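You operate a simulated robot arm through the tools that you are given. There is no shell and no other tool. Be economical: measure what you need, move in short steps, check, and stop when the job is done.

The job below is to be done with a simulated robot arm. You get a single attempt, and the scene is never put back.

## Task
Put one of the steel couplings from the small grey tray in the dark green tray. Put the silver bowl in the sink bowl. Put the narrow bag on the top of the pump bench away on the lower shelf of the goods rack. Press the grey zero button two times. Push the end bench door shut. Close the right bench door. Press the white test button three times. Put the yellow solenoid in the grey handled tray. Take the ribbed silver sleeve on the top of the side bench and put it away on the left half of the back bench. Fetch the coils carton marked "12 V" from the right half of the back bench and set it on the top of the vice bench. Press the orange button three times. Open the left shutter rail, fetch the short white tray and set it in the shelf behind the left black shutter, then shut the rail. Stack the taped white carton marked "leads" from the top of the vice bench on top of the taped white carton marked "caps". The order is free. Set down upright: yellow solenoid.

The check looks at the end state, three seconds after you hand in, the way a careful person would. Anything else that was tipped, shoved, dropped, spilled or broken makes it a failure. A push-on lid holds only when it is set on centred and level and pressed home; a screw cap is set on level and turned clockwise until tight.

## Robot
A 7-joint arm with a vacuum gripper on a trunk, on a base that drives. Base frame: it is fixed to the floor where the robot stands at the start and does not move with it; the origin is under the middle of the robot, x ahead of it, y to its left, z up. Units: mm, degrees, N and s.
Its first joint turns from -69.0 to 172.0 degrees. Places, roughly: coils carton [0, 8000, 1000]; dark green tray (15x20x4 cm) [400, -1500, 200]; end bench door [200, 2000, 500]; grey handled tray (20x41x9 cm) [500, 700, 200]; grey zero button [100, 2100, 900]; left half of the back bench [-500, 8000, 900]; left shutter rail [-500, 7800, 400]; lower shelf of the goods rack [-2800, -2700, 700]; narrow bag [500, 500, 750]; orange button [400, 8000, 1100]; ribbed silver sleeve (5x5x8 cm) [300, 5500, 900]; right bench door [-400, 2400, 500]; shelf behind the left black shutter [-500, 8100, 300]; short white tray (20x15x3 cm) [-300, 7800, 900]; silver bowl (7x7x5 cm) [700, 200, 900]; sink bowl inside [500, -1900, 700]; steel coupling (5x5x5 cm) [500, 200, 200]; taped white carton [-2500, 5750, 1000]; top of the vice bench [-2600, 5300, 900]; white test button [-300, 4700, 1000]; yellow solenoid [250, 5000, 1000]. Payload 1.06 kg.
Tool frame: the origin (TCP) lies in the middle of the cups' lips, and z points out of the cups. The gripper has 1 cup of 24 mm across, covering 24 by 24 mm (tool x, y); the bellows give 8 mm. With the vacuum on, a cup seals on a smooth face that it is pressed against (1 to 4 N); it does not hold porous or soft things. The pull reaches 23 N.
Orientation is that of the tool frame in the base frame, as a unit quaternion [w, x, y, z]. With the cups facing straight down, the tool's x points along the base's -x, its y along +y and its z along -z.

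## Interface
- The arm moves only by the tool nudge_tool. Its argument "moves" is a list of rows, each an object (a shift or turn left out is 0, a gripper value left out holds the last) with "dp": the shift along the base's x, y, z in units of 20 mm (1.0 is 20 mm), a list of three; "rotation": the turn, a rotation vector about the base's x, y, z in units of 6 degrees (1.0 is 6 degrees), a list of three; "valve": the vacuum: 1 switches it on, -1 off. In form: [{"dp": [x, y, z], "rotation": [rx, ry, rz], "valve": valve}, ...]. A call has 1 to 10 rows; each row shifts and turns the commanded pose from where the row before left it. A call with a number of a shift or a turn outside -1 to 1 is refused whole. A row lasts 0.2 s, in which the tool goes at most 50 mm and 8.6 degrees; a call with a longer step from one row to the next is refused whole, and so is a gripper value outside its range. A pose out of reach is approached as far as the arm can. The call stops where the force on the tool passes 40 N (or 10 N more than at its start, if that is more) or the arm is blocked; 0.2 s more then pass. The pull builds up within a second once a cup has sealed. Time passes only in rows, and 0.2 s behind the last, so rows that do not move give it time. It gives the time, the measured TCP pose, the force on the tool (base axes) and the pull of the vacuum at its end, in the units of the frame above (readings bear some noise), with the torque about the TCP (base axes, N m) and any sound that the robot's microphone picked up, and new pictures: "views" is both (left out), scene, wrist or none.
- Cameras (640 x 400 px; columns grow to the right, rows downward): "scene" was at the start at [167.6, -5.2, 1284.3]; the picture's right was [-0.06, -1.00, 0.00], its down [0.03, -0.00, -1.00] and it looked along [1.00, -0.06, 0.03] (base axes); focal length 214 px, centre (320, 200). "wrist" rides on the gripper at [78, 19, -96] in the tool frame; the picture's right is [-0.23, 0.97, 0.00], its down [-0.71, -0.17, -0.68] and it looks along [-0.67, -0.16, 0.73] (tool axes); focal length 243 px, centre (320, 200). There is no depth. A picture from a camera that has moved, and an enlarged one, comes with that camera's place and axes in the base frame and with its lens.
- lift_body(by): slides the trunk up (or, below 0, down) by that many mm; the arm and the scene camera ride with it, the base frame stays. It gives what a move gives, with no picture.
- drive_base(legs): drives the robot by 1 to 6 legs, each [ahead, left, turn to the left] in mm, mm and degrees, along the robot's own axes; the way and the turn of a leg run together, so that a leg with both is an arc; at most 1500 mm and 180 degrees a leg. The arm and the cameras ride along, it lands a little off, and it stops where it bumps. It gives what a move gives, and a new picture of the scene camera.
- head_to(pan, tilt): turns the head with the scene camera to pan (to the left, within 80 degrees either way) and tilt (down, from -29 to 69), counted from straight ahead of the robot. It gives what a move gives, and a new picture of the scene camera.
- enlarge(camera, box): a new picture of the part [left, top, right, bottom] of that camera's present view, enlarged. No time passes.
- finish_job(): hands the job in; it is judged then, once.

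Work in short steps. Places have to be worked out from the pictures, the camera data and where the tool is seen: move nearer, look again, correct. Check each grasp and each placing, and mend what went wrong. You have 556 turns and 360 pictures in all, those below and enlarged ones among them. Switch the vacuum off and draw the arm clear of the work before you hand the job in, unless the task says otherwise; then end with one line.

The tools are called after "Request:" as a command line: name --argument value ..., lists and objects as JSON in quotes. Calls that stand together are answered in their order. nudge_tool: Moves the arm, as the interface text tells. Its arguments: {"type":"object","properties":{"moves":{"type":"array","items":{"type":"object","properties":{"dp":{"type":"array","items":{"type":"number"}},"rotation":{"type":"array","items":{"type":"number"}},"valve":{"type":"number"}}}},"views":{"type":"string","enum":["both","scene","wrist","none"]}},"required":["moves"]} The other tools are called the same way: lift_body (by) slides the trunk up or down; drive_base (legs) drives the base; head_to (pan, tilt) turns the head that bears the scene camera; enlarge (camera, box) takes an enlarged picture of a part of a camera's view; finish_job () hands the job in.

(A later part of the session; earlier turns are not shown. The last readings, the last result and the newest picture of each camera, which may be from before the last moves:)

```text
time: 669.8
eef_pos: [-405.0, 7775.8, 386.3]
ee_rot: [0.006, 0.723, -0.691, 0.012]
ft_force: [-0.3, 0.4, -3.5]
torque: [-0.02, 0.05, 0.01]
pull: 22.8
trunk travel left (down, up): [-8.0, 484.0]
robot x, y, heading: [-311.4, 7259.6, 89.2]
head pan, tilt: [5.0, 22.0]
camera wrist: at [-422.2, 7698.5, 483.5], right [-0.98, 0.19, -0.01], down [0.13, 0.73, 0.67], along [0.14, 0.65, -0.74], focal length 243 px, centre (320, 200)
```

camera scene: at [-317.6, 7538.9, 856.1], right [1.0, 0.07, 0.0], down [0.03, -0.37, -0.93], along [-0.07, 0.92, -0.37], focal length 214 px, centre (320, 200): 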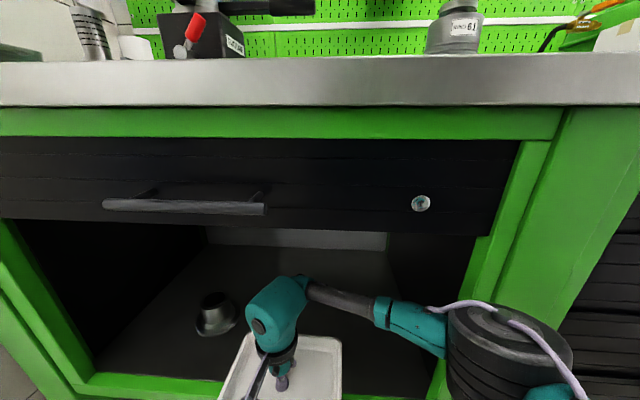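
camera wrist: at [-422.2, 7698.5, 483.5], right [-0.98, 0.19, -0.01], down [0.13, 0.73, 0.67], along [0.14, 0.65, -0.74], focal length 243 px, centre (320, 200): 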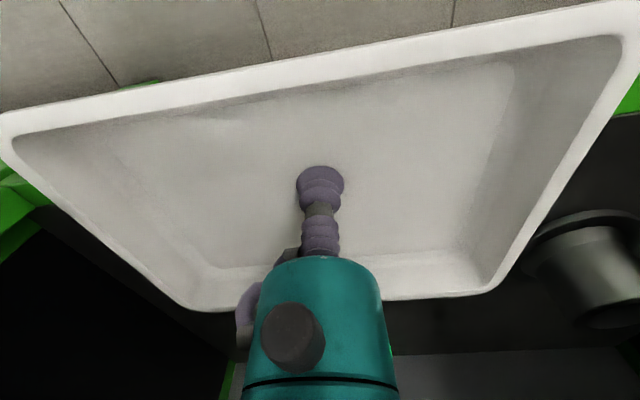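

Clear of the cup. I drive in another 145 mm.

Request:
drive_base --legs '[[145, 0, 0.5]]'

Request:
nudge_tool --moves '[{"dp": [0, 0, -0.8]}]' --views "wrist"

```text
time: 670.8
eef_pos: [-429.6, 7817.6, 386.1]
ee_rot: [0.008, 0.74, -0.672, 0.014]
ft_force: [0.3, -0.9, -3.2]
torque: [-0.06, 0.02, 0.0]
pull: 23.5
trunk travel left (down, up): [-8.0, 484.0]
robot x, y, heading: [-314.2, 7312.9, 90.0]
head pan, tilt: [5.0, 22.0]
stopped in leg 1: the robot was blocked; the commanded pose is now the measured one
camera scene: at [-324.9, 7595.3, 856.0], right [1.0, 0.09, 0.0], down [0.03, -0.37, -0.93], along [-0.08, 0.92, -0.38], focal length 214 px, centre (320, 200)
```

scene: 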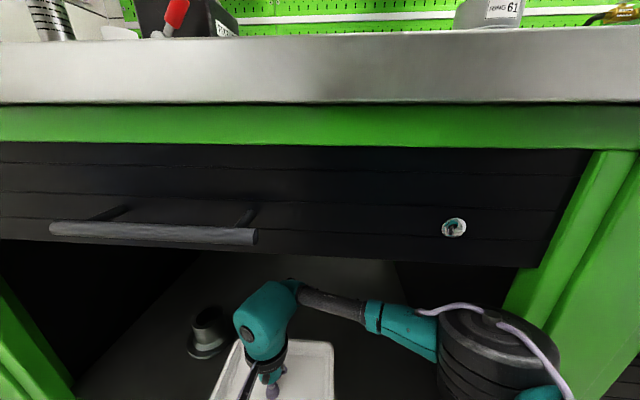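

```text
time: 671.2
eef_pos: [-424.6, 7819.4, 370.2]
ee_rot: [0.009, 0.738, -0.674, 0.013]
ft_force: [0.2, -0.5, -3.1]
torque: [-0.03, 0.04, 0.02]
pull: 22.8
trunk travel left (down, up): [-8.0, 484.0]
robot x, y, heading: [-317.4, 7312.8, 90.2]
head pan, tilt: [5.0, 22.0]
camera wrist: at [-438.2, 7743.0, 468.2], right [-0.99, 0.15, -0.01], down [0.1, 0.74, 0.66], along [0.11, 0.66, -0.75], focal length 243 px, centre (320, 200)
```

wrist: 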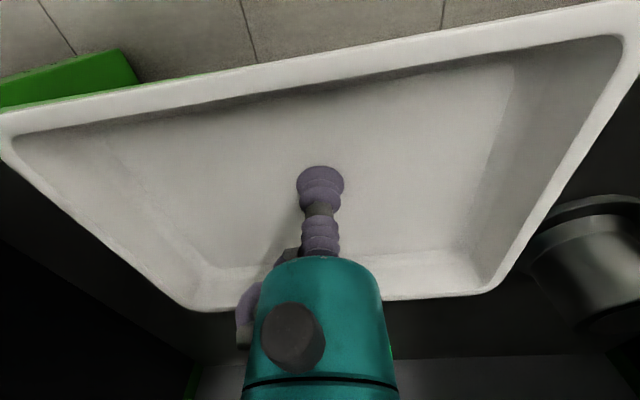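

The elbow met the middle leg. I back out and turn 30° to the right so the forearm enters straighter, counter-turning the tool to keep the tray square.

Request:
drive_base --legs '[[-400, 0, 0], [0, 0, -30], [-67, 270, 0]]'

Request:
nudge_tool --moves '[{"rotation": [0, 0, 1]}, {"rotation": [0, 0, 1]}, {"rotation": [0, 0, 1]}, {"rotation": [0, 0, 1]}, {"rotation": [0, 0, 0.4]}]' --views "scene"

```text
time: 677.7
eef_pos: [-422.7, 7475.9, 371.1]
ee_rot: [-0.012, -0.54, 0.842, -0.008]
ft_force: [0.2, -0.6, -4.1]
torque: [-0.01, 0.04, 0.01]
pull: 23.3
trunk travel left (down, up): [-8.0, 484.0]
robot x, y, heading: [-576.7, 6981.0, 60.1]
head pan, tilt: [5.0, 22.0]
camera scene: at [-444.3, 7230.2, 856.1], right [0.91, -0.42, 0.0], down [-0.16, -0.34, -0.93], along [0.39, 0.84, -0.37], focal length 214 px, centre (320, 200)
```

scene: 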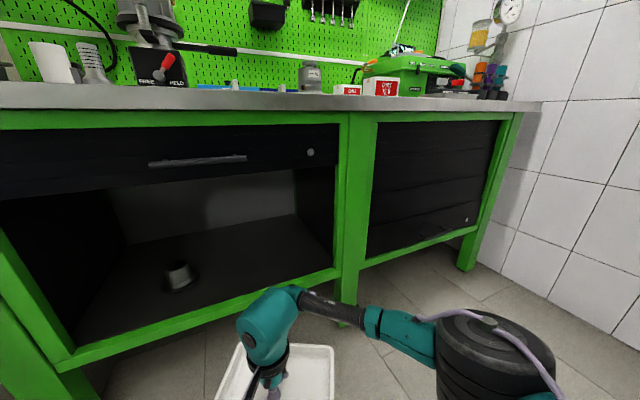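

```text
time: 678.9
eef_pos: [-423.1, 7478.0, 371.2]
ee_rot: [0.009, 0.718, -0.696, 0.012]
ft_force: [0.2, 0.0, -4.4]
torque: [-0.02, 0.03, 0.0]
pull: 22.7
trunk travel left (down, up): [-8.0, 484.0]
robot x, y, heading: [-576.4, 6984.2, 59.8]
head pan, tilt: [5.0, 22.0]
camera scene: at [-444.3, 7230.2, 856.1], right [0.91, -0.42, 0.0], down [-0.16, -0.34, -0.93], along [0.39, 0.84, -0.37], focal length 214 px, centre (320, 200)
```

scene: 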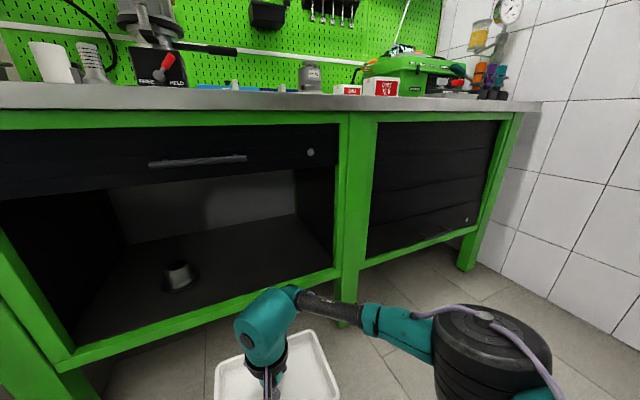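

The tray is square again. I move in along +y, first 300 mm, then check.

Request:
drive_base --legs '[[259, 151, 0]]'

Request:
drive_base --legs '[[120, 70, 0]]'

Request:
nudge_tool --moves '[{}]' --views "wrist"

```text
time: 681.0
eef_pos: [-421.0, 7782.7, 371.2]
ee_rot: [0.01, 0.717, -0.697, 0.011]
ft_force: [-0.1, -0.6, -3.5]
torque: [-0.01, 0.04, 0.01]
pull: 22.8
trunk travel left (down, up): [-8.0, 484.0]
robot x, y, heading: [-576.1, 7291.4, 60.0]
head pan, tilt: [5.0, 22.0]
camera scene: at [-441.5, 7537.0, 856.1], right [0.91, -0.42, 0.0], down [-0.16, -0.34, -0.93], along [0.39, 0.84, -0.37], focal length 214 px, centre (320, 200)
```

scene: 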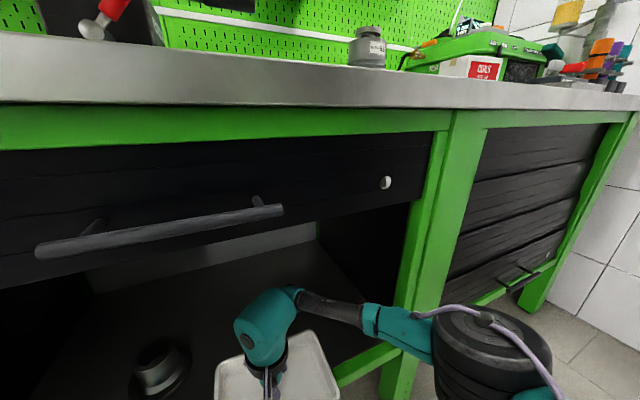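

```text
time: 682.3
eef_pos: [-422.9, 7922.5, 371.3]
ee_rot: [0.01, 0.718, -0.696, 0.012]
ft_force: [0.5, 0.6, -3.1]
torque: [-0.04, 0.02, 0.01]
pull: 22.4
trunk travel left (down, up): [-8.0, 484.0]
robot x, y, heading: [-574.7, 7431.4, 60.2]
head pan, tilt: [5.0, 22.0]
camera scene: at [-442.6, 7677.6, 856.1], right [0.91, -0.42, 0.0], down [-0.16, -0.34, -0.93], along [0.39, 0.84, -0.37], focal length 214 px, centre (320, 200)
```

scene: 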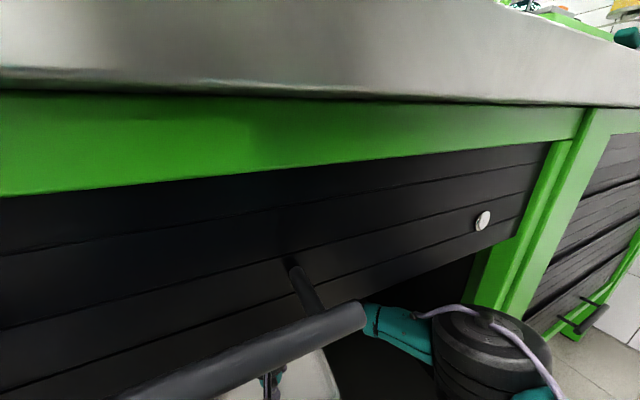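

```text
time: 682.7
eef_pos: [-421.7, 7924.7, 370.6]
ee_rot: [0.01, 0.717, -0.697, 0.011]
ft_force: [0.9, 0.9, -3.7]
torque: [0.0, 0.02, 0.01]
pull: 23.4
trunk travel left (down, up): [-8.0, 484.0]
robot x, y, heading: [-572.9, 7431.0, 59.8]
head pan, tilt: [5.0, 22.0]
camera wrist: at [-438.9, 7847.8, 468.3], right [-0.98, 0.21, -0.01], down [0.15, 0.73, 0.66], along [0.14, 0.65, -0.75], focal length 243 px, centre (320, 200)
```

wrist: 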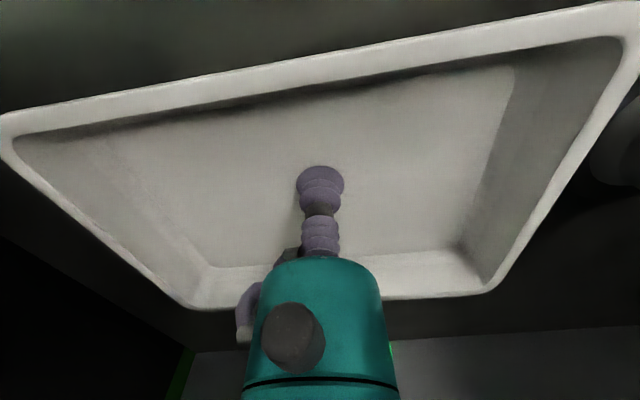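

The tray is inside the shelf, front edge behind the frame. I lower it until it rests.

Request:
nudge_tool --moves '[{"dp": [0, 0, -0.6]}, {"dp": [0, 0, -0.4]}, {"dp": [0, 0, -0.3]}, {}]' --views "none"

Request:
nudge_tool --moves '[{"dp": [0, 0, -0.25]}, {}]' --views "none"

```text
time: 683.7
eef_pos: [-422.5, 7923.4, 344.1]
ee_rot: [0.009, 0.718, -0.696, 0.012]
ft_force: [0.5, 0.5, -3.9]
torque: [-0.03, 0.05, 0.03]
pull: 22.7
trunk travel left (down, up): [-8.0, 484.0]
robot x, y, heading: [-576.3, 7430.3, 60.2]
head pan, tilt: [5.0, 22.0]
```

```text
time: 684.3
eef_pos: [-423.7, 7923.4, 340.3]
ee_rot: [0.01, 0.718, -0.696, 0.012]
ft_force: [0.2, 0.3, -3.7]
torque: [-0.05, 0.03, 0.0]
pull: 22.6
trunk travel left (down, up): [-8.0, 484.0]
robot x, y, heading: [-573.7, 7431.2, 60.1]
head pan, tilt: [5.0, 22.0]
```

Request:
nudge_tool --moves '[{"dp": [0, 0, -0.25]}, {"dp": [0, 0, -0.2]}, {}]' --views "none"

Request:
nudge_tool --moves '[{"dp": [0, 0, -0.2]}, {"dp": [0, 0, -0.2]}, {}]' --views "none"

```text
time: 685.1
eef_pos: [-421.9, 7924.2, 331.1]
ee_rot: [0.01, 0.718, -0.696, 0.011]
ft_force: [0.1, 0.1, -3.0]
torque: [-0.03, 0.0, -0.01]
pull: 22.8
trunk travel left (down, up): [-8.0, 484.0]
robot x, y, heading: [-575.7, 7430.3, 59.9]
head pan, tilt: [5.0, 22.0]
```

```text
time: 685.9
eef_pos: [-422.1, 7924.4, 324.7]
ee_rot: [0.01, 0.717, -0.697, 0.011]
ft_force: [2.8, -1.1, 10.0]
torque: [0.03, 0.02, -0.01]
pull: 23.1
trunk travel left (down, up): [-8.0, 484.0]
robot x, y, heading: [-575.1, 7431.1, 60.1]
head pan, tilt: [5.0, 22.0]
```

Resting. I release and lift clear of the tray.

Request:
nudge_tool --moves '[{"dp": [0, 0, 0.1]}, {"valve": -1}, {}, {}, {}, {"dp": [0, 0, 0.4]}, {"dp": [0, 0, 1]}, {"dp": [0, 0, 1]}]' --views "wrist"

```text
time: 687.7
eef_pos: [-420.7, 7924.4, 372.3]
ee_rot: [0.009, 0.718, -0.696, 0.012]
ft_force: [0.7, -0.4, -0.2]
torque: [-0.01, 0.01, -0.01]
pull: 0.0
trunk travel left (down, up): [-8.0, 484.0]
robot x, y, heading: [-577.1, 7430.0, 60.0]
head pan, tilt: [5.0, 22.0]
camera wrist: at [-438.7, 7848.3, 469.8], right [-0.98, 0.21, -0.01], down [0.15, 0.73, 0.66], along [0.14, 0.65, -0.75], focal length 243 px, centre (320, 200)
```

wrist: 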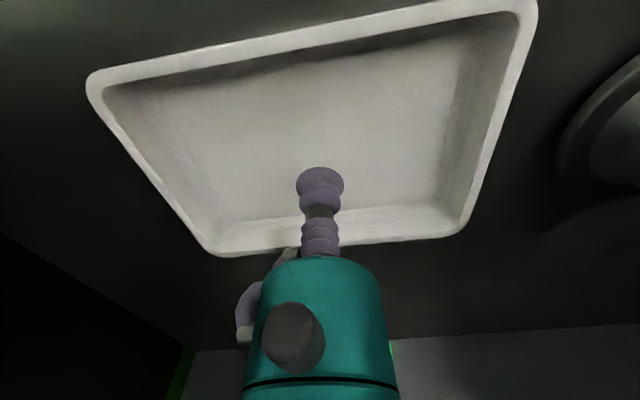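

The tray sits well inside. I back out, turn back to heading 90° and restore the tool's yaw.

Request:
drive_base --legs '[[-390, -225, 0], [0, 0, 30]]'

Request:
nudge_tool --moves '[{"dp": [0, 0, 1], "rotation": [0, 0, -1]}, {"dp": [0, 0, 1], "rotation": [0, 0, -1]}, {"dp": [0, 0, 1], "rotation": [0, 0, -1]}, {"dp": [0, 0, 1], "rotation": [0, 0, -1]}, {"dp": [0, 0, 1], "rotation": [0, 0, -0.4]}, {"dp": [0, 0, 1]}, {"dp": [0, 0, 1]}, {"dp": [0, 0, 1]}, {"dp": [0, 0, 1]}]' --views "none"

Request:
lift_body --by 200

Request:
nudge_tool --moves '[{"rotation": [1, 0, 0]}, {"rotation": [1, 0, 0]}, {"rotation": [1, 0, 0]}, {"rotation": [1, 0, 0]}, {"rotation": [1, 0, 0]}, {"rotation": [1, 0, 0]}, {"rotation": [1, 0, 0]}, {"rotation": [1, 0, 0]}, {"rotation": [1, 0, 0]}, {"rotation": [1, 0, 0]}]' --views "scene"

```text
time: 691.9
eef_pos: [-697.5, 7479.9, 371.6]
ee_rot: [0.007, 0.878, -0.478, 0.014]
ft_force: [0.2, 0.0, -0.6]
torque: [0.01, -0.04, 0.0]
pull: 0.0
trunk travel left (down, up): [-8.0, 484.0]
robot x, y, heading: [-576.5, 6978.8, 91.2]
head pan, tilt: [5.0, 22.0]
camera scene: at [-588.2, 7256.7, 856.2], right [0.99, 0.11, 0.0], down [0.04, -0.37, -0.93], along [-0.1, 0.92, -0.37], focal length 214 px, centre (320, 200)
```

scene: 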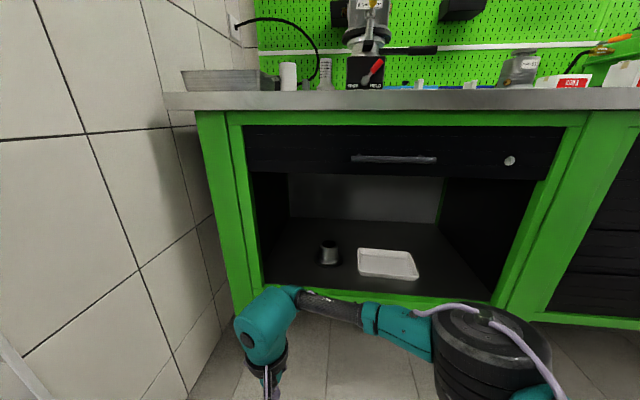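

```text
time: 693.9
eef_pos: [-699.8, 7478.7, 551.0]
ee_rot: [0.009, 0.746, -0.665, 0.012]
ft_force: [0.4, 0.4, -0.2]
torque: [0.04, 0.03, 0.03]
pull: 0.0
trunk travel left (down, up): [-8.0, 484.0]
robot x, y, heading: [-575.9, 6974.7, 91.0]
head pan, tilt: [5.0, 22.0]
```

```text
time: 696.1
eef_pos: [-697.3, 7478.5, 752.5]
ee_rot: [0.009, 0.746, -0.666, 0.012]
ft_force: [-0.4, -0.2, -0.1]
torque: [-0.01, 0.0, 0.01]
pull: 0.0
trunk travel left (down, up): [-208.0, 284.0]
robot x, y, heading: [-572.7, 6978.4, 91.1]
head pan, tilt: [5.0, 22.0]
```

```text
time: 698.3
eef_pos: [-698.4, 7480.2, 753.2]
ee_rot: [-0.366, 0.65, -0.582, -0.323]
ft_force: [-0.4, -0.2, 0.6]
torque: [-0.01, 0.03, -0.04]
pull: 0.1
trunk travel left (down, up): [-208.0, 284.0]
robot x, y, heading: [-573.3, 6976.5, 91.1]
head pan, tilt: [5.0, 22.0]
camera scene: at [-586.8, 7192.5, 1065.0], right [0.99, 0.11, 0.0], down [0.04, -0.37, -0.93], along [-0.1, 0.92, -0.37], focal length 214 px, centre (320, 200)
```

scene: 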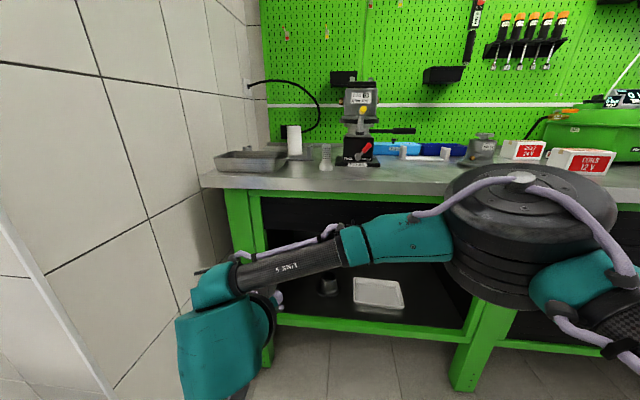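

I move right so the tool is in line with the handle, raise it to z≈800, and approach to just above the bar.

Request:
drive_base --legs '[[0, -205, -1]]'

Request:
nudge_tool --moves '[{"dp": [0, 1, 1]}, {"dp": [0, 1, 1]}, {"dp": [0, 1, 0.6]}, {"dp": [0, 1, 0]}, {"dp": [0, 1, 0]}]' --views "none"

Request:
drive_base --legs '[[120, 0, 0]]'

Request:
nudge_tool --moves '[{}]' --views "wrist"

```text
time: 700.7
eef_pos: [-484.7, 7483.8, 752.1]
ee_rot: [-0.369, 0.644, -0.589, -0.318]
ft_force: [-0.4, 0.1, -1.2]
torque: [-0.01, -0.01, 0.03]
pull: 0.1
trunk travel left (down, up): [-208.0, 284.0]
robot x, y, heading: [-369.9, 6977.5, 89.9]
head pan, tilt: [5.0, 22.0]
camera scene: at [-378.2, 7195.1, 1065.0], right [1.0, 0.09, 0.0], down [0.03, -0.37, -0.93], along [-0.08, 0.92, -0.37], focal length 214 px, centre (320, 200)
```

scene: 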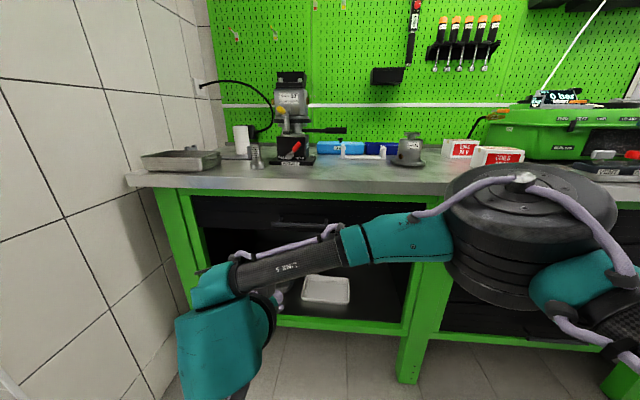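

```text
time: 701.9
eef_pos: [-482.8, 7585.1, 803.1]
ee_rot: [-0.369, 0.645, -0.588, -0.319]
ft_force: [-0.5, -0.6, 0.2]
torque: [0.0, 0.02, 0.0]
pull: 0.0
trunk travel left (down, up): [-208.0, 284.0]
robot x, y, heading: [-368.9, 6977.8, 90.1]
head pan, tilt: [5.0, 22.0]
```

```text
time: 703.2
eef_pos: [-481.9, 7705.4, 802.4]
ee_rot: [-0.369, 0.645, -0.589, -0.319]
ft_force: [0.4, -0.1, -0.1]
torque: [-0.04, 0.01, 0.01]
pull: 0.2
trunk travel left (down, up): [-208.0, 284.0]
robot x, y, heading: [-366.7, 7097.6, 90.2]
head pan, tilt: [5.0, 22.0]
camera scene: at [-378.3, 7316.1, 1065.0], right [1.0, 0.09, 0.0], down [0.03, -0.37, -0.93], along [-0.08, 0.92, -0.37], focal length 214 px, centre (320, 200)
```

scene: 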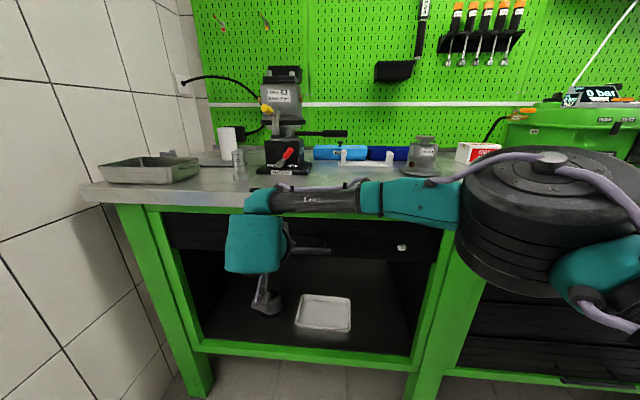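

```text
time: 703.6
eef_pos: [-482.1, 7704.7, 801.8]
ee_rot: [-0.369, 0.644, -0.589, -0.319]
ft_force: [0.1, 0.0, 0.2]
torque: [0.04, 0.0, -0.04]
pull: 0.1
trunk travel left (down, up): [-208.0, 284.0]
robot x, y, heading: [-371.2, 7100.3, 90.1]
head pan, tilt: [5.0, 22.0]
camera wrist: at [-495.5, 7582.2, 784.3], right [-0.99, 0.09, 0.1], down [0.08, -0.21, 0.97], along [0.11, 0.97, 0.2], focal length 243 px, centre (320, 200)
```

wrist: 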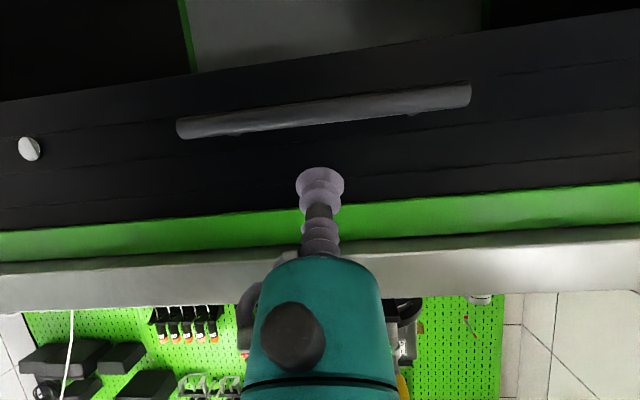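

The bar is at z≈759, the tip above it. I drive 75 mm ahead so the tool reaches over the bar, then press it down.

Request:
drive_base --legs '[[75, 0, 0]]'

Request:
nudge_tool --moves '[{"dp": [0, 0, -0.5]}, {"dp": [0, 0, -0.5]}, {"dp": [0, 0, -0.5]}, {"dp": [0, 0, -0.5]}]' --views "wrist"

```text
time: 704.7
eef_pos: [-482.4, 7773.3, 800.0]
ee_rot: [-0.367, 0.644, -0.592, -0.316]
ft_force: [0.0, 0.4, -0.9]
torque: [0.0, -0.01, -0.02]
pull: 0.1
trunk travel left (down, up): [-208.0, 284.0]
robot x, y, heading: [-366.9, 7174.2, 89.7]
head pan, tilt: [5.0, 22.0]
stopped in leg 1: the force on the tool passed its limit at 81 N (the readings are from after the stop); the commanded pose is now the measured one
camera scene: at [-377.7, 7387.7, 1065.0], right [1.0, 0.09, 0.0], down [0.03, -0.37, -0.93], along [-0.08, 0.92, -0.37], focal length 214 px, centre (320, 200)
```

scene: 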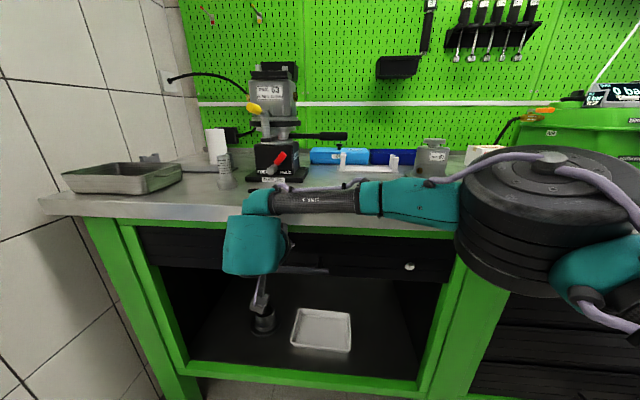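

```text
time: 705.7
eef_pos: [-479.7, 7773.7, 762.6]
ee_rot: [-0.368, 0.643, -0.593, -0.315]
ft_force: [0.5, -0.5, 0.2]
torque: [0.01, -0.02, -0.02]
pull: 0.0
trunk travel left (down, up): [-208.0, 284.0]
robot x, y, heading: [-370.9, 7171.4, 89.8]
head pan, tilt: [5.0, 22.0]
camera wrist: at [-494.4, 7650.3, 744.2], right [-0.99, 0.1, 0.1], down [0.08, -0.2, 0.98], along [0.12, 0.98, 0.19], focal length 243 px, centre (320, 200)
```

wrist: 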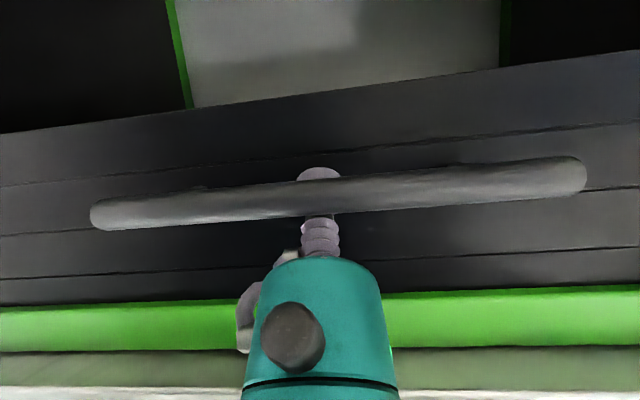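

The tip has passed behind the bar with the tool's underside on top of it. I push down slowly.

Request:
nudge_tool --moves '[{"dp": [0, 0, -0.5]}, {"dp": [0, 0, -0.5]}, {"dp": [0, 0, -0.5]}, {"dp": [0, 0, -0.5]}, {"dp": [0, 0, -0.5]}, {"dp": [0, 0, -0.5]}]' --views "wrist"

```text
time: 707.1
eef_pos: [-480.8, 7772.1, 702.9]
ee_rot: [-0.366, 0.644, -0.593, -0.315]
ft_force: [0.3, 2.1, 2.7]
torque: [-0.09, 0.01, -0.01]
pull: 0.0
trunk travel left (down, up): [-208.0, 284.0]
robot x, y, heading: [-369.2, 7171.5, 89.5]
head pan, tilt: [5.0, 22.0]
camera wrist: at [-494.7, 7649.8, 684.7], right [-0.99, 0.1, 0.1], down [0.08, -0.2, 0.98], along [0.11, 0.98, 0.19], focal length 243 px, centre (320, 200)
```

wrist: 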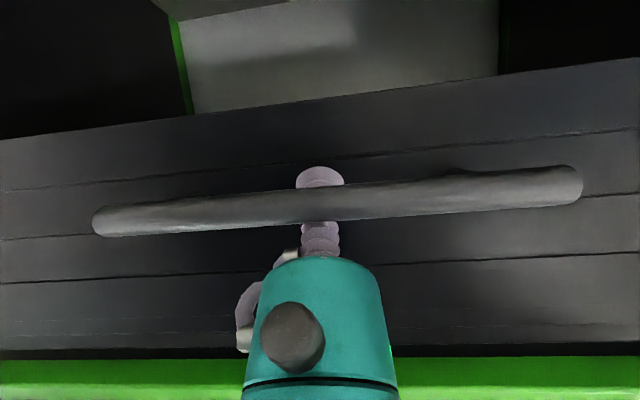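

The shutter follows down. I continue.

Request:
nudge_tool --moves '[{"dp": [0, 0, -0.6]}, {"dp": [0, 0, -0.6]}, {"dp": [0, 0, -0.6]}, {"dp": [0, 0, -0.6]}, {"dp": [0, 0, -0.6]}, {"dp": [0, 0, -0.6]}, {"dp": [0, 0, -0.6]}, {"dp": [0, 0, -0.6]}, {"dp": [0, 0, -0.6]}, {"dp": [0, 0, -0.6]}]' --views "none"

Request:
lift_body --by -40

```text
time: 709.3
eef_pos: [-482.0, 7773.5, 579.2]
ee_rot: [-0.367, 0.645, -0.592, -0.315]
ft_force: [1.2, 0.4, 2.3]
torque: [-0.06, 0.03, 0.03]
pull: 0.0
trunk travel left (down, up): [-208.0, 284.0]
robot x, y, heading: [-368.9, 7169.8, 89.7]
head pan, tilt: [5.0, 22.0]
```

```text
time: 710.1
eef_pos: [-480.6, 7773.0, 540.1]
ee_rot: [-0.367, 0.644, -0.593, -0.314]
ft_force: [-1.0, 0.3, 0.4]
torque: [-0.03, 0.01, 0.04]
pull: 0.0
trunk travel left (down, up): [-168.0, 324.0]
robot x, y, heading: [-368.2, 7172.2, 89.7]
head pan, tilt: [5.0, 22.0]
```

I continue pushing down with the trunk.

Request:
lift_body --by -120

Request:
nudge_tool --moves '[{"dp": [0, 0, -0.4]}, {"dp": [0, 0, -0.4]}]' --views "wrist"

```text
time: 711.6
eef_pos: [-481.5, 7772.3, 420.1]
ee_rot: [-0.367, 0.645, -0.592, -0.315]
ft_force: [-0.3, -0.6, 0.6]
torque: [-0.03, 0.04, -0.02]
pull: 0.1
trunk travel left (down, up): [-48.0, 444.0]
robot x, y, heading: [-368.0, 7174.6, 90.0]
head pan, tilt: [5.0, 22.0]
```

```text
time: 712.2
eef_pos: [-481.0, 7772.5, 402.9]
ee_rot: [-0.367, 0.644, -0.593, -0.315]
ft_force: [-0.6, 1.9, 2.8]
torque: [-0.04, -0.02, -0.01]
pull: 0.1
trunk travel left (down, up): [-48.0, 444.0]
robot x, y, heading: [-371.8, 7171.6, 89.8]
head pan, tilt: [5.0, 22.0]
camera wrist: at [-495.2, 7650.5, 387.2], right [-0.99, 0.1, 0.1], down [0.08, -0.2, 0.98], along [0.11, 0.98, 0.19], focal length 243 px, centre (320, 200)
```

wrist: 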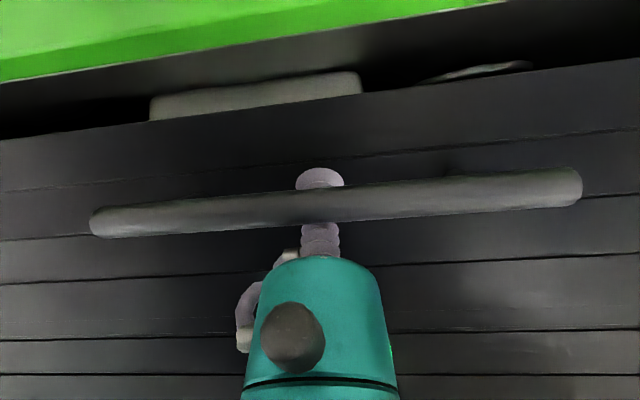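

About 40 mm left. I push on gently to the stop.

Request:
nudge_tool --moves '[{"dp": [0, 0, -0.4]}, {"dp": [0, 0, -0.4]}, {"dp": [0, 0, -0.4]}, {"dp": [0, 0, -0.3]}, {"dp": [0, 0, -0.3]}, {"dp": [0, 0, -0.3]}]' --views "wrist"

```text
time: 713.6
eef_pos: [-479.3, 7776.3, 366.3]
ee_rot: [-0.369, 0.643, -0.591, -0.318]
ft_force: [0.8, 7.5, 17.6]
torque: [-0.66, -0.02, 0.0]
pull: 0.1
trunk travel left (down, up): [-48.0, 444.0]
robot x, y, heading: [-366.4, 7172.4, 89.7]
head pan, tilt: [5.0, 22.0]
camera wrist: at [-494.3, 7653.6, 346.9], right [-0.99, 0.1, 0.1], down [0.08, -0.21, 0.98], along [0.12, 0.97, 0.2], focal length 243 px, centre (320, 200)
```

wrist: 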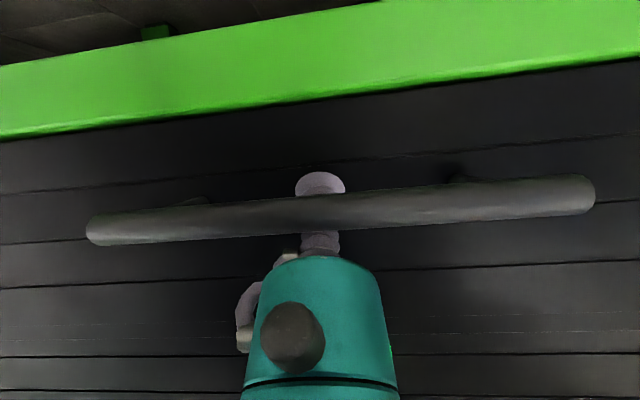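

Shut flush with the frame. I raise the tool off the bar and back out.

Request:
nudge_tool --moves '[{"dp": [0, 0, 0.8]}, {"dp": [0, 0, 1]}, {"dp": [0, 0, 0.8]}]' --views "none"

Request:
drive_base --legs '[[-280, 0, 0]]'

```text
time: 714.4
eef_pos: [-481.3, 7774.1, 415.1]
ee_rot: [-0.366, 0.645, -0.593, -0.315]
ft_force: [0.2, 0.6, 0.9]
torque: [0.0, 0.01, -0.02]
pull: 0.0
trunk travel left (down, up): [-48.0, 444.0]
robot x, y, heading: [-369.0, 7174.5, 89.9]
head pan, tilt: [5.0, 22.0]
```

```text
time: 716.4
eef_pos: [-482.6, 7496.6, 415.8]
ee_rot: [-0.366, 0.645, -0.592, -0.316]
ft_force: [0.7, -0.8, 0.3]
torque: [0.0, -0.02, 0.01]
pull: 0.1
trunk travel left (down, up): [-48.0, 444.0]
robot x, y, heading: [-370.0, 6898.0, 90.1]
head pan, tilt: [5.0, 22.0]
camera scene: at [-378.4, 7167.0, 887.1], right [1.0, 0.09, 0.0], down [0.03, -0.37, -0.93], along [-0.08, 0.92, -0.37], focal length 214 px, centre (320, 200)
```

scene: 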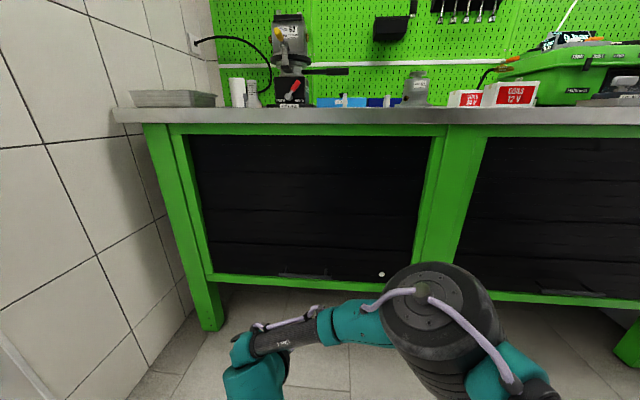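

The shutter is shut. Next the 12 V coils carton (top ≈ (104, 7907, 963)): tool back to vertical, trunk up, then drive over.

Request:
nudge_tool --moves '[{"rotation": [-1, 0, 0]}, {"rotation": [-1, 0, 0]}, {"rotation": [-1, 0, 0]}, {"rotation": [-1, 0, 0]}, {"rotation": [-1, 0, 0]}, {"rotation": [-1, 0, 0]}, {"rotation": [-1, 0, 0]}, {"rotation": [-1, 0, 0]}, {"rotation": [-1, 0, 0]}, {"rotation": [-1, 0, 0]}]' --views "none"

Request:
lift_body --by 400

Request:
nudge_tool --moves '[{"dp": [0, 0, 1]}, {"dp": [0, 0, 1]}, {"dp": [0, 0, 1]}, {"dp": [0, 0, 1]}, {"dp": [0, 0, 1]}, {"dp": [0, 0, 1]}, {"dp": [0, 0, 1]}, {"dp": [0, 0, 1]}, {"dp": [0, 0, 1]}, {"dp": [0, 0, 1]}]' --views "none"

Request:
nudge_tool --moves '[{"dp": [0, 0, 1]}, {"dp": [0, 0, 1]}, {"dp": [0, 0, 1]}, {"dp": [0, 0, 1]}]' --views "none"

Request:
drive_base --legs '[[350, 0, 0], [0, -580, 0], [110, 0, 0]]'

Request:
nudge_tool --moves '[{}]' --views "wrist"

```text
time: 718.6
eef_pos: [-482.1, 7495.9, 415.6]
ee_rot: [0.006, 0.741, -0.671, 0.023]
ft_force: [0.7, -0.7, -0.7]
torque: [-0.01, 0.06, -0.01]
pull: 0.1
trunk travel left (down, up): [-48.0, 444.0]
robot x, y, heading: [-371.2, 6896.3, 89.8]
head pan, tilt: [5.0, 22.0]
```

```text
time: 722.4
eef_pos: [-481.2, 7497.5, 1100.3]
ee_rot: [-0.182, 0.719, -0.654, -0.147]
ft_force: [0.5, 0.2, -1.0]
torque: [0.0, 0.02, 0.01]
pull: 0.1
trunk travel left (down, up): [-448.0, 44.0]
robot x, y, heading: [-373.4, 6893.5, 90.1]
head pan, tilt: [5.0, 22.0]
```

```text
time: 724.6
eef_pos: [-462.1, 7464.0, 1228.8]
ee_rot: [-0.182, 0.72, -0.654, -0.147]
ft_force: [0.3, 0.4, 0.0]
torque: [0.02, -0.03, 0.01]
pull: 0.1
out of reach, approached as far as the arm can: row 1, 2, 3, 4, 5, 6, 7, 8, 9, 10
trunk travel left (down, up): [-448.0, 44.0]
robot x, y, heading: [-368.3, 6890.8, 89.8]
head pan, tilt: [5.0, 22.0]
```

```text
time: 725.6
eef_pos: [-457.7, 7433.8, 1287.5]
ee_rot: [-0.183, 0.718, -0.655, -0.148]
ft_force: [0.8, 0.1, 0.2]
torque: [-0.01, 0.03, -0.01]
pull: 0.1
out of reach, approached as far as the arm can: row 1, 2, 3, 4
trunk travel left (down, up): [-448.0, 44.0]
robot x, y, heading: [-370.2, 6895.4, 89.9]
head pan, tilt: [5.0, 22.0]
```

```text
time: 733.7
eef_pos: [127.3, 7887.2, 1286.1]
ee_rot: [-0.184, 0.711, -0.663, -0.145]
ft_force: [-0.3, 0.8, -0.3]
torque: [0.01, 0.01, -0.01]
pull: 0.1
trunk travel left (down, up): [-448.0, 44.0]
robot x, y, heading: [201.7, 7345.9, 88.9]
head pan, tilt: [5.0, 22.0]
camera scene: at [198.7, 7484.5, 1316.2], right [1.0, 0.06, 0.0], down [0.02, -0.37, -0.93], along [-0.06, 0.93, -0.38], focal length 214 px, centre (320, 200)
```

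scene: 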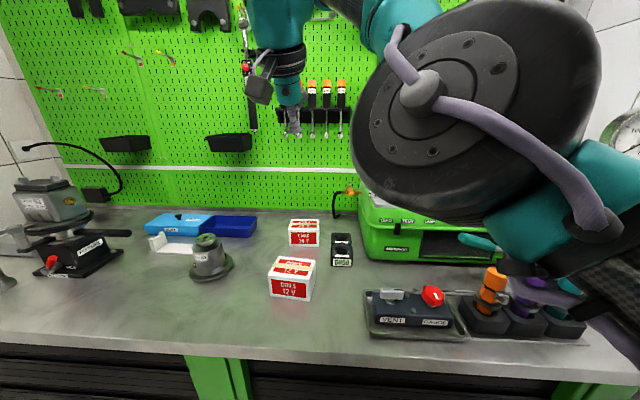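

```text
time: 734.1
eef_pos: [127.0, 7886.5, 1286.8]
ee_rot: [-0.184, 0.711, -0.663, -0.146]
ft_force: [0.7, -0.7, 0.8]
torque: [-0.02, -0.02, 0.02]
pull: 0.1
trunk travel left (down, up): [-448.0, 44.0]
robot x, y, heading: [204.2, 7346.8, 88.8]
head pan, tilt: [5.0, 22.0]
camera wrist: at [111.4, 7771.8, 1335.6], right [-0.99, 0.16, 0.04], down [0.09, 0.33, 0.94], along [0.13, 0.93, -0.34], focal length 243 px, centre (320, 200)
```

wrist: 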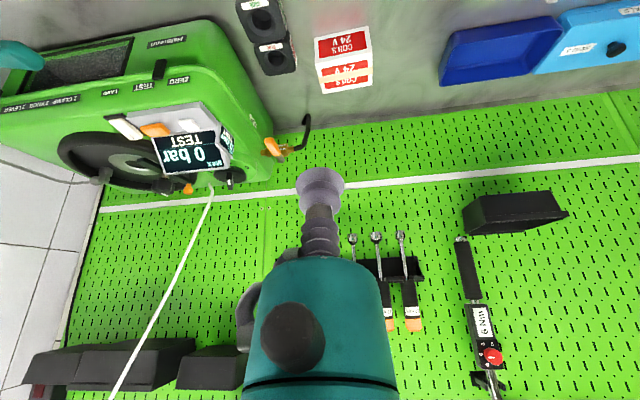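

The lift jumped the arm up and left the tool tilted 27°. I straighten it and lower to z≈1080.

Request:
nudge_tool --moves '[{"dp": [0, 0, -1], "rotation": [-1, 0, 0]}, {"dp": [0, 0, -1], "rotation": [-1, 0, 0]}, {"dp": [0, 0, -1], "rotation": [-1, 0, 0]}, {"dp": [0, 0, -1], "rotation": [-1, 0, 0]}, {"dp": [0, 0, -1], "rotation": [-0.5, 0, 0]}, {"dp": [0, 0, -1]}, {"dp": [0, 0, -1]}, {"dp": [0, 0, -1]}, {"dp": [0, 0, -1]}, {"dp": [0, 0, -1]}]' --views "both"

```text
time: 736.3
eef_pos: [141.8, 7862.8, 1075.1]
ee_rot: [-0.013, 0.734, -0.678, 0.013]
ft_force: [0.0, 0.4, -0.7]
torque: [0.0, 0.03, -0.05]
pull: 0.1
out of reach, approached as far as the arm can: row 1, 3, 4
trunk travel left (down, up): [-448.0, 44.0]
robot x, y, heading: [203.3, 7347.5, 88.6]
head pan, tilt: [5.0, 22.0]
camera scene: at [198.7, 7483.6, 1316.3], right [1.0, 0.06, 0.0], down [0.02, -0.37, -0.93], along [-0.06, 0.93, -0.37], focal length 214 px, centre (320, 200)
camera wrist: at [125.3, 7783.5, 1169.3], right [-0.99, 0.16, -0.03], down [0.09, 0.72, 0.69], along [0.13, 0.68, -0.72], focal length 243 px, centre (320, 200)
```

scene: 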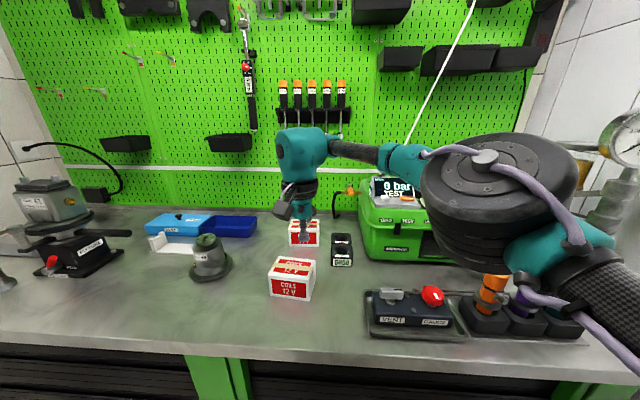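
wrist: 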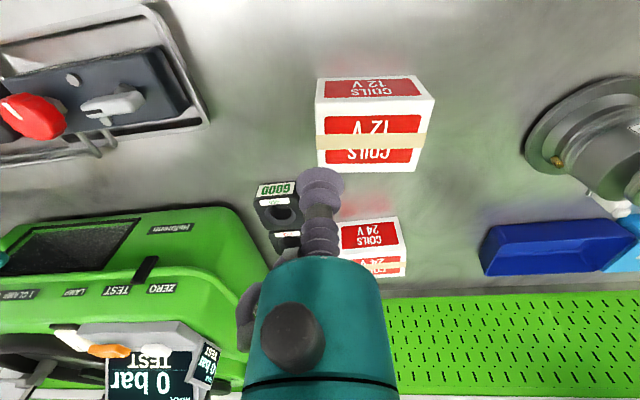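

Carton top centre (103, 7904) with the tape across it; I grip on the label just in front of the tape, at (103, 7889).

Request:
nudge_tool --moves '[{"dp": [-1, 0.6, -1], "valve": 1}, {"dp": [-0.95, 0.7, -1]}, {"dp": [0, 0, -1]}, {"dp": [0, 0, -1]}]' --views "wrist"

```text
time: 737.3
eef_pos: [117.5, 7881.9, 1008.8]
ee_rot: [-0.013, 0.734, -0.678, 0.013]
ft_force: [0.0, 0.1, -0.1]
torque: [-0.01, -0.01, -0.02]
pull: 0.0
out of reach, approached as far as the arm can: row 2
trunk travel left (down, up): [-448.0, 44.0]
robot x, y, heading: [203.9, 7347.7, 88.5]
head pan, tilt: [5.0, 22.0]
camera wrist: at [101.2, 7801.8, 1103.2], right [-0.99, 0.16, -0.04], down [0.09, 0.72, 0.69], along [0.13, 0.68, -0.72], focal length 243 px, centre (320, 200)
```

wrist: 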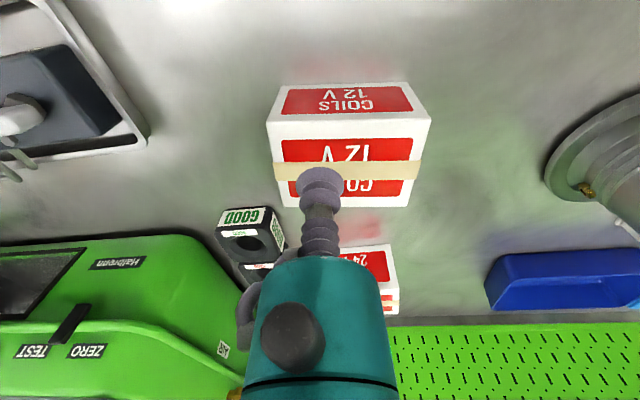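

The cup's foot point is just before the tape but 16 mm to the side; I shift -16 mm in x and lower.

Request:
nudge_tool --moves '[{"dp": [-0.8, 0, -0.8]}, {"dp": [0, 0, -0.7]}, {"dp": [0, 0, -0.4]}, {"dp": [0, 0, -0.2]}, {}]' --views "none"

```text
time: 738.5
eef_pos: [118.8, 7885.7, 968.1]
ee_rot: [-0.012, 0.736, -0.677, 0.012]
ft_force: [-0.6, -0.2, -0.1]
torque: [-0.01, 0.06, 0.05]
pull: 22.6
out of reach, approached as far as the arm can: row 1
trunk travel left (down, up): [-448.0, 44.0]
robot x, y, heading: [203.1, 7341.4, 88.5]
head pan, tilt: [5.0, 22.0]
```

Sealed, though off-centre. I lift a little and check weight and tilt.

Request:
nudge_tool --moves '[{"dp": [0, 0, 0.4]}, {"dp": [0, 0, 0.6]}, {"dp": [0, 0, 1]}, {}]' --views "wrist"

```text
time: 739.5
eef_pos: [118.4, 7885.4, 1007.7]
ee_rot: [-0.013, 0.735, -0.678, 0.013]
ft_force: [0.8, -0.7, -4.3]
torque: [-0.09, -0.04, -0.02]
pull: 22.6
trunk travel left (down, up): [-448.0, 44.0]
robot x, y, heading: [202.4, 7345.3, 88.8]
head pan, tilt: [5.0, 22.0]
camera wrist: at [102.8, 7805.9, 1102.7], right [-0.99, 0.16, -0.04], down [0.09, 0.72, 0.69], along [0.13, 0.68, -0.72], focal length 243 px, centre (320, 200)
```

wrist: 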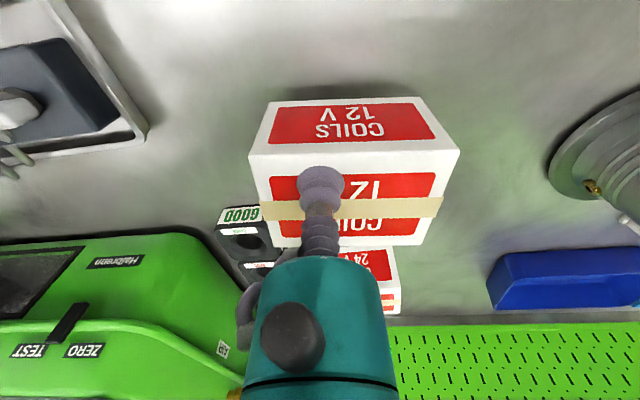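

The hold is firm (4 N weight, small torque). I raise it, move left, back out of the alcove and head for the vice bench.

Request:
nudge_tool --moves '[{"dp": [0, -0.5, 0.8]}, {"dp": [0, -0.5, 0.8]}, {"dp": [0, -0.5, 0.8]}]' --views "none"

Request:
drive_base --legs '[[-120, 0, 0], [0, 700, 0], [-1300, 0, 0], [0, 500, 0], [0, 0, 90]]'

Request:
head_to --pan 0 --tilt 25

```text
time: 740.3
eef_pos: [118.1, 7855.3, 1054.2]
ee_rot: [-0.013, 0.735, -0.678, 0.013]
ft_force: [-0.3, 0.1, -4.8]
torque: [-0.09, -0.05, 0.03]
pull: 23.0
trunk travel left (down, up): [-448.0, 44.0]
robot x, y, heading: [206.5, 7342.3, 88.6]
head pan, tilt: [5.0, 22.0]
```

```text
time: 762.0
eef_pos: [-1538.7, 5896.1, 1053.7]
ee_rot: [-0.019, 0.999, 0.05, 0.0]
ft_force: [-0.1, -0.6, -4.9]
torque: [0.03, -0.1, 0.02]
pull: 22.6
trunk travel left (down, up): [-448.0, 44.0]
robot x, y, heading: [-1033.1, 5990.1, 179.7]
head pan, tilt: [5.0, 22.0]
camera scene: at [-1168.3, 5983.0, 1316.3], right [-0.08, 1.0, 0.0], down [0.37, 0.03, -0.93], along [-0.92, -0.08, -0.37], focal length 214 px, centre (320, 200)
```

scene: 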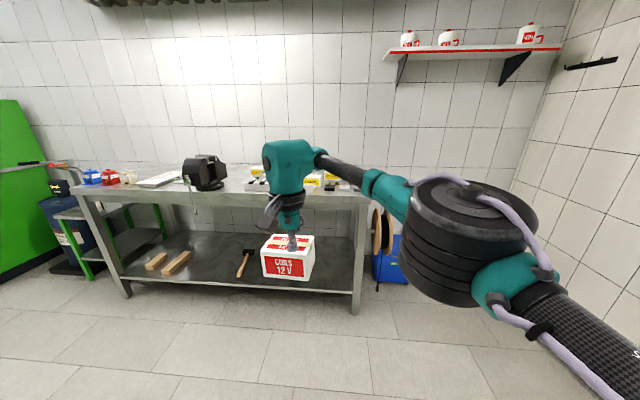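

```text
time: 762.7
eef_pos: [-1539.2, 5894.8, 1055.1]
ee_rot: [-0.018, 0.999, 0.05, 0.001]
ft_force: [0.3, 0.5, -5.0]
torque: [0.06, -0.05, 0.01]
pull: 22.9
trunk travel left (down, up): [-448.0, 44.0]
robot x, y, heading: [-1029.7, 5990.9, 179.9]
head pan, tilt: [0.0, 25.0]
camera scene: at [-1167.9, 5991.0, 1311.5], right [0.0, 1.0, 0.0], down [0.42, 0.0, -0.91], along [-0.91, 0.0, -0.42], focal length 214 px, centre (320, 200)
```

scene: 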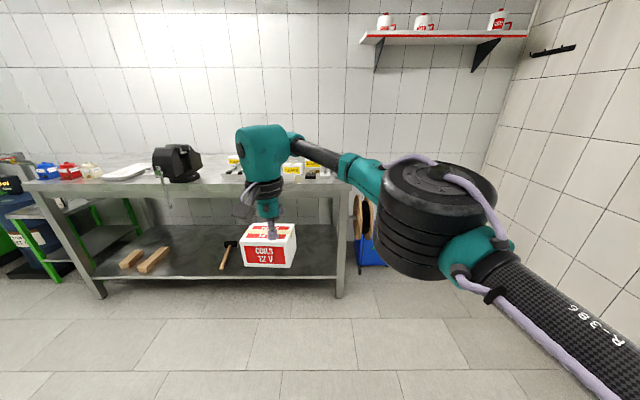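

The vice bench front is at x≈-2320 (y 4350–6140). I move closer to see its top.

Request:
drive_base --legs '[[480, 250, 0]]'

Request:
enlarge --camera "scene" --box '[60, 110, 420, 270]'

Request:
nudge_tool --moves '[{}]' --views "wrist"

```text
time: 765.8
eef_pos: [-2025.3, 5652.2, 1054.2]
ee_rot: [-0.019, 0.998, 0.052, 0.0]
ft_force: [-0.8, 1.0, -5.1]
torque: [0.06, -0.08, 0.01]
pull: 22.5
trunk travel left (down, up): [-448.0, 44.0]
robot x, y, heading: [-1516.9, 5747.6, 180.3]
head pan, tilt: [0.0, 25.0]
camera scene: at [-1655.5, 5749.7, 1311.4], right [0.0, 1.0, 0.0], down [0.42, 0.0, -0.91], along [-0.91, 0.0, -0.42], focal length 214 px, centre (320, 200)
```

scene: 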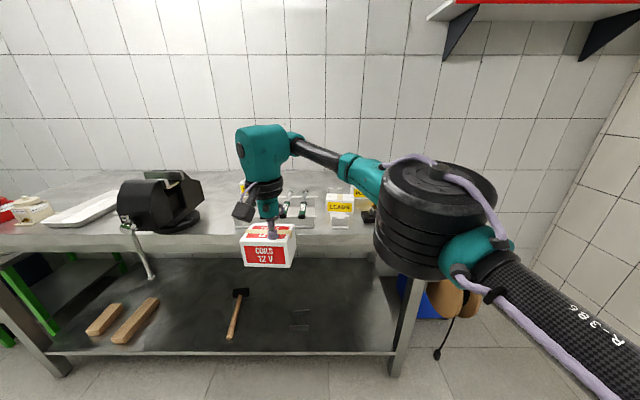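

```text
1.78 times, centred on (240, 190) of scene
camera zoom: at [-1655.5, 5749.7, 1311.4], right [0.0, 1.0, 0.0], down [0.42, 0.0, -0.91], along [-0.91, 0.0, -0.42], focal length 381 px, centre (462, 218)
```

zoom: 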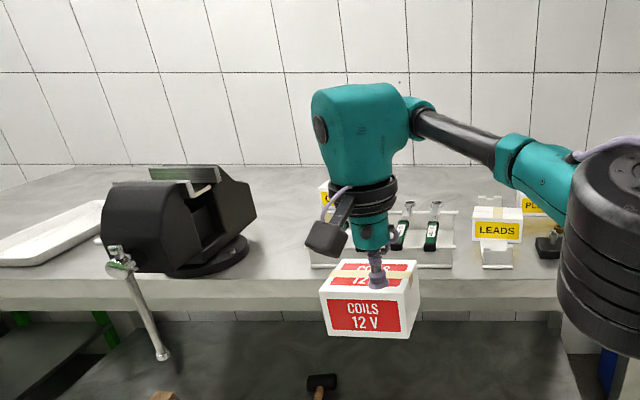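

```text
time: 766.2
eef_pos: [-2026.6, 5652.9, 1054.4]
ee_rot: [-0.018, 0.999, 0.051, 0.0]
ft_force: [-0.3, 0.4, -4.1]
torque: [0.05, -0.1, 0.01]
pull: 23.0
trunk travel left (down, up): [-448.0, 44.0]
robot x, y, heading: [-1515.6, 5752.0, 180.1]
head pan, tilt: [0.0, 25.0]
camera wrist: at [-1945.9, 5638.1, 1149.0], right [-0.13, -0.99, -0.04], down [-0.72, 0.07, 0.69], along [-0.68, 0.12, -0.72], focal length 243 px, centre (320, 200)
```

wrist: 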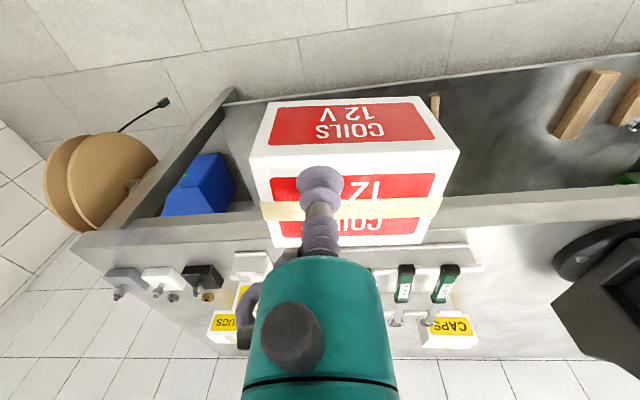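

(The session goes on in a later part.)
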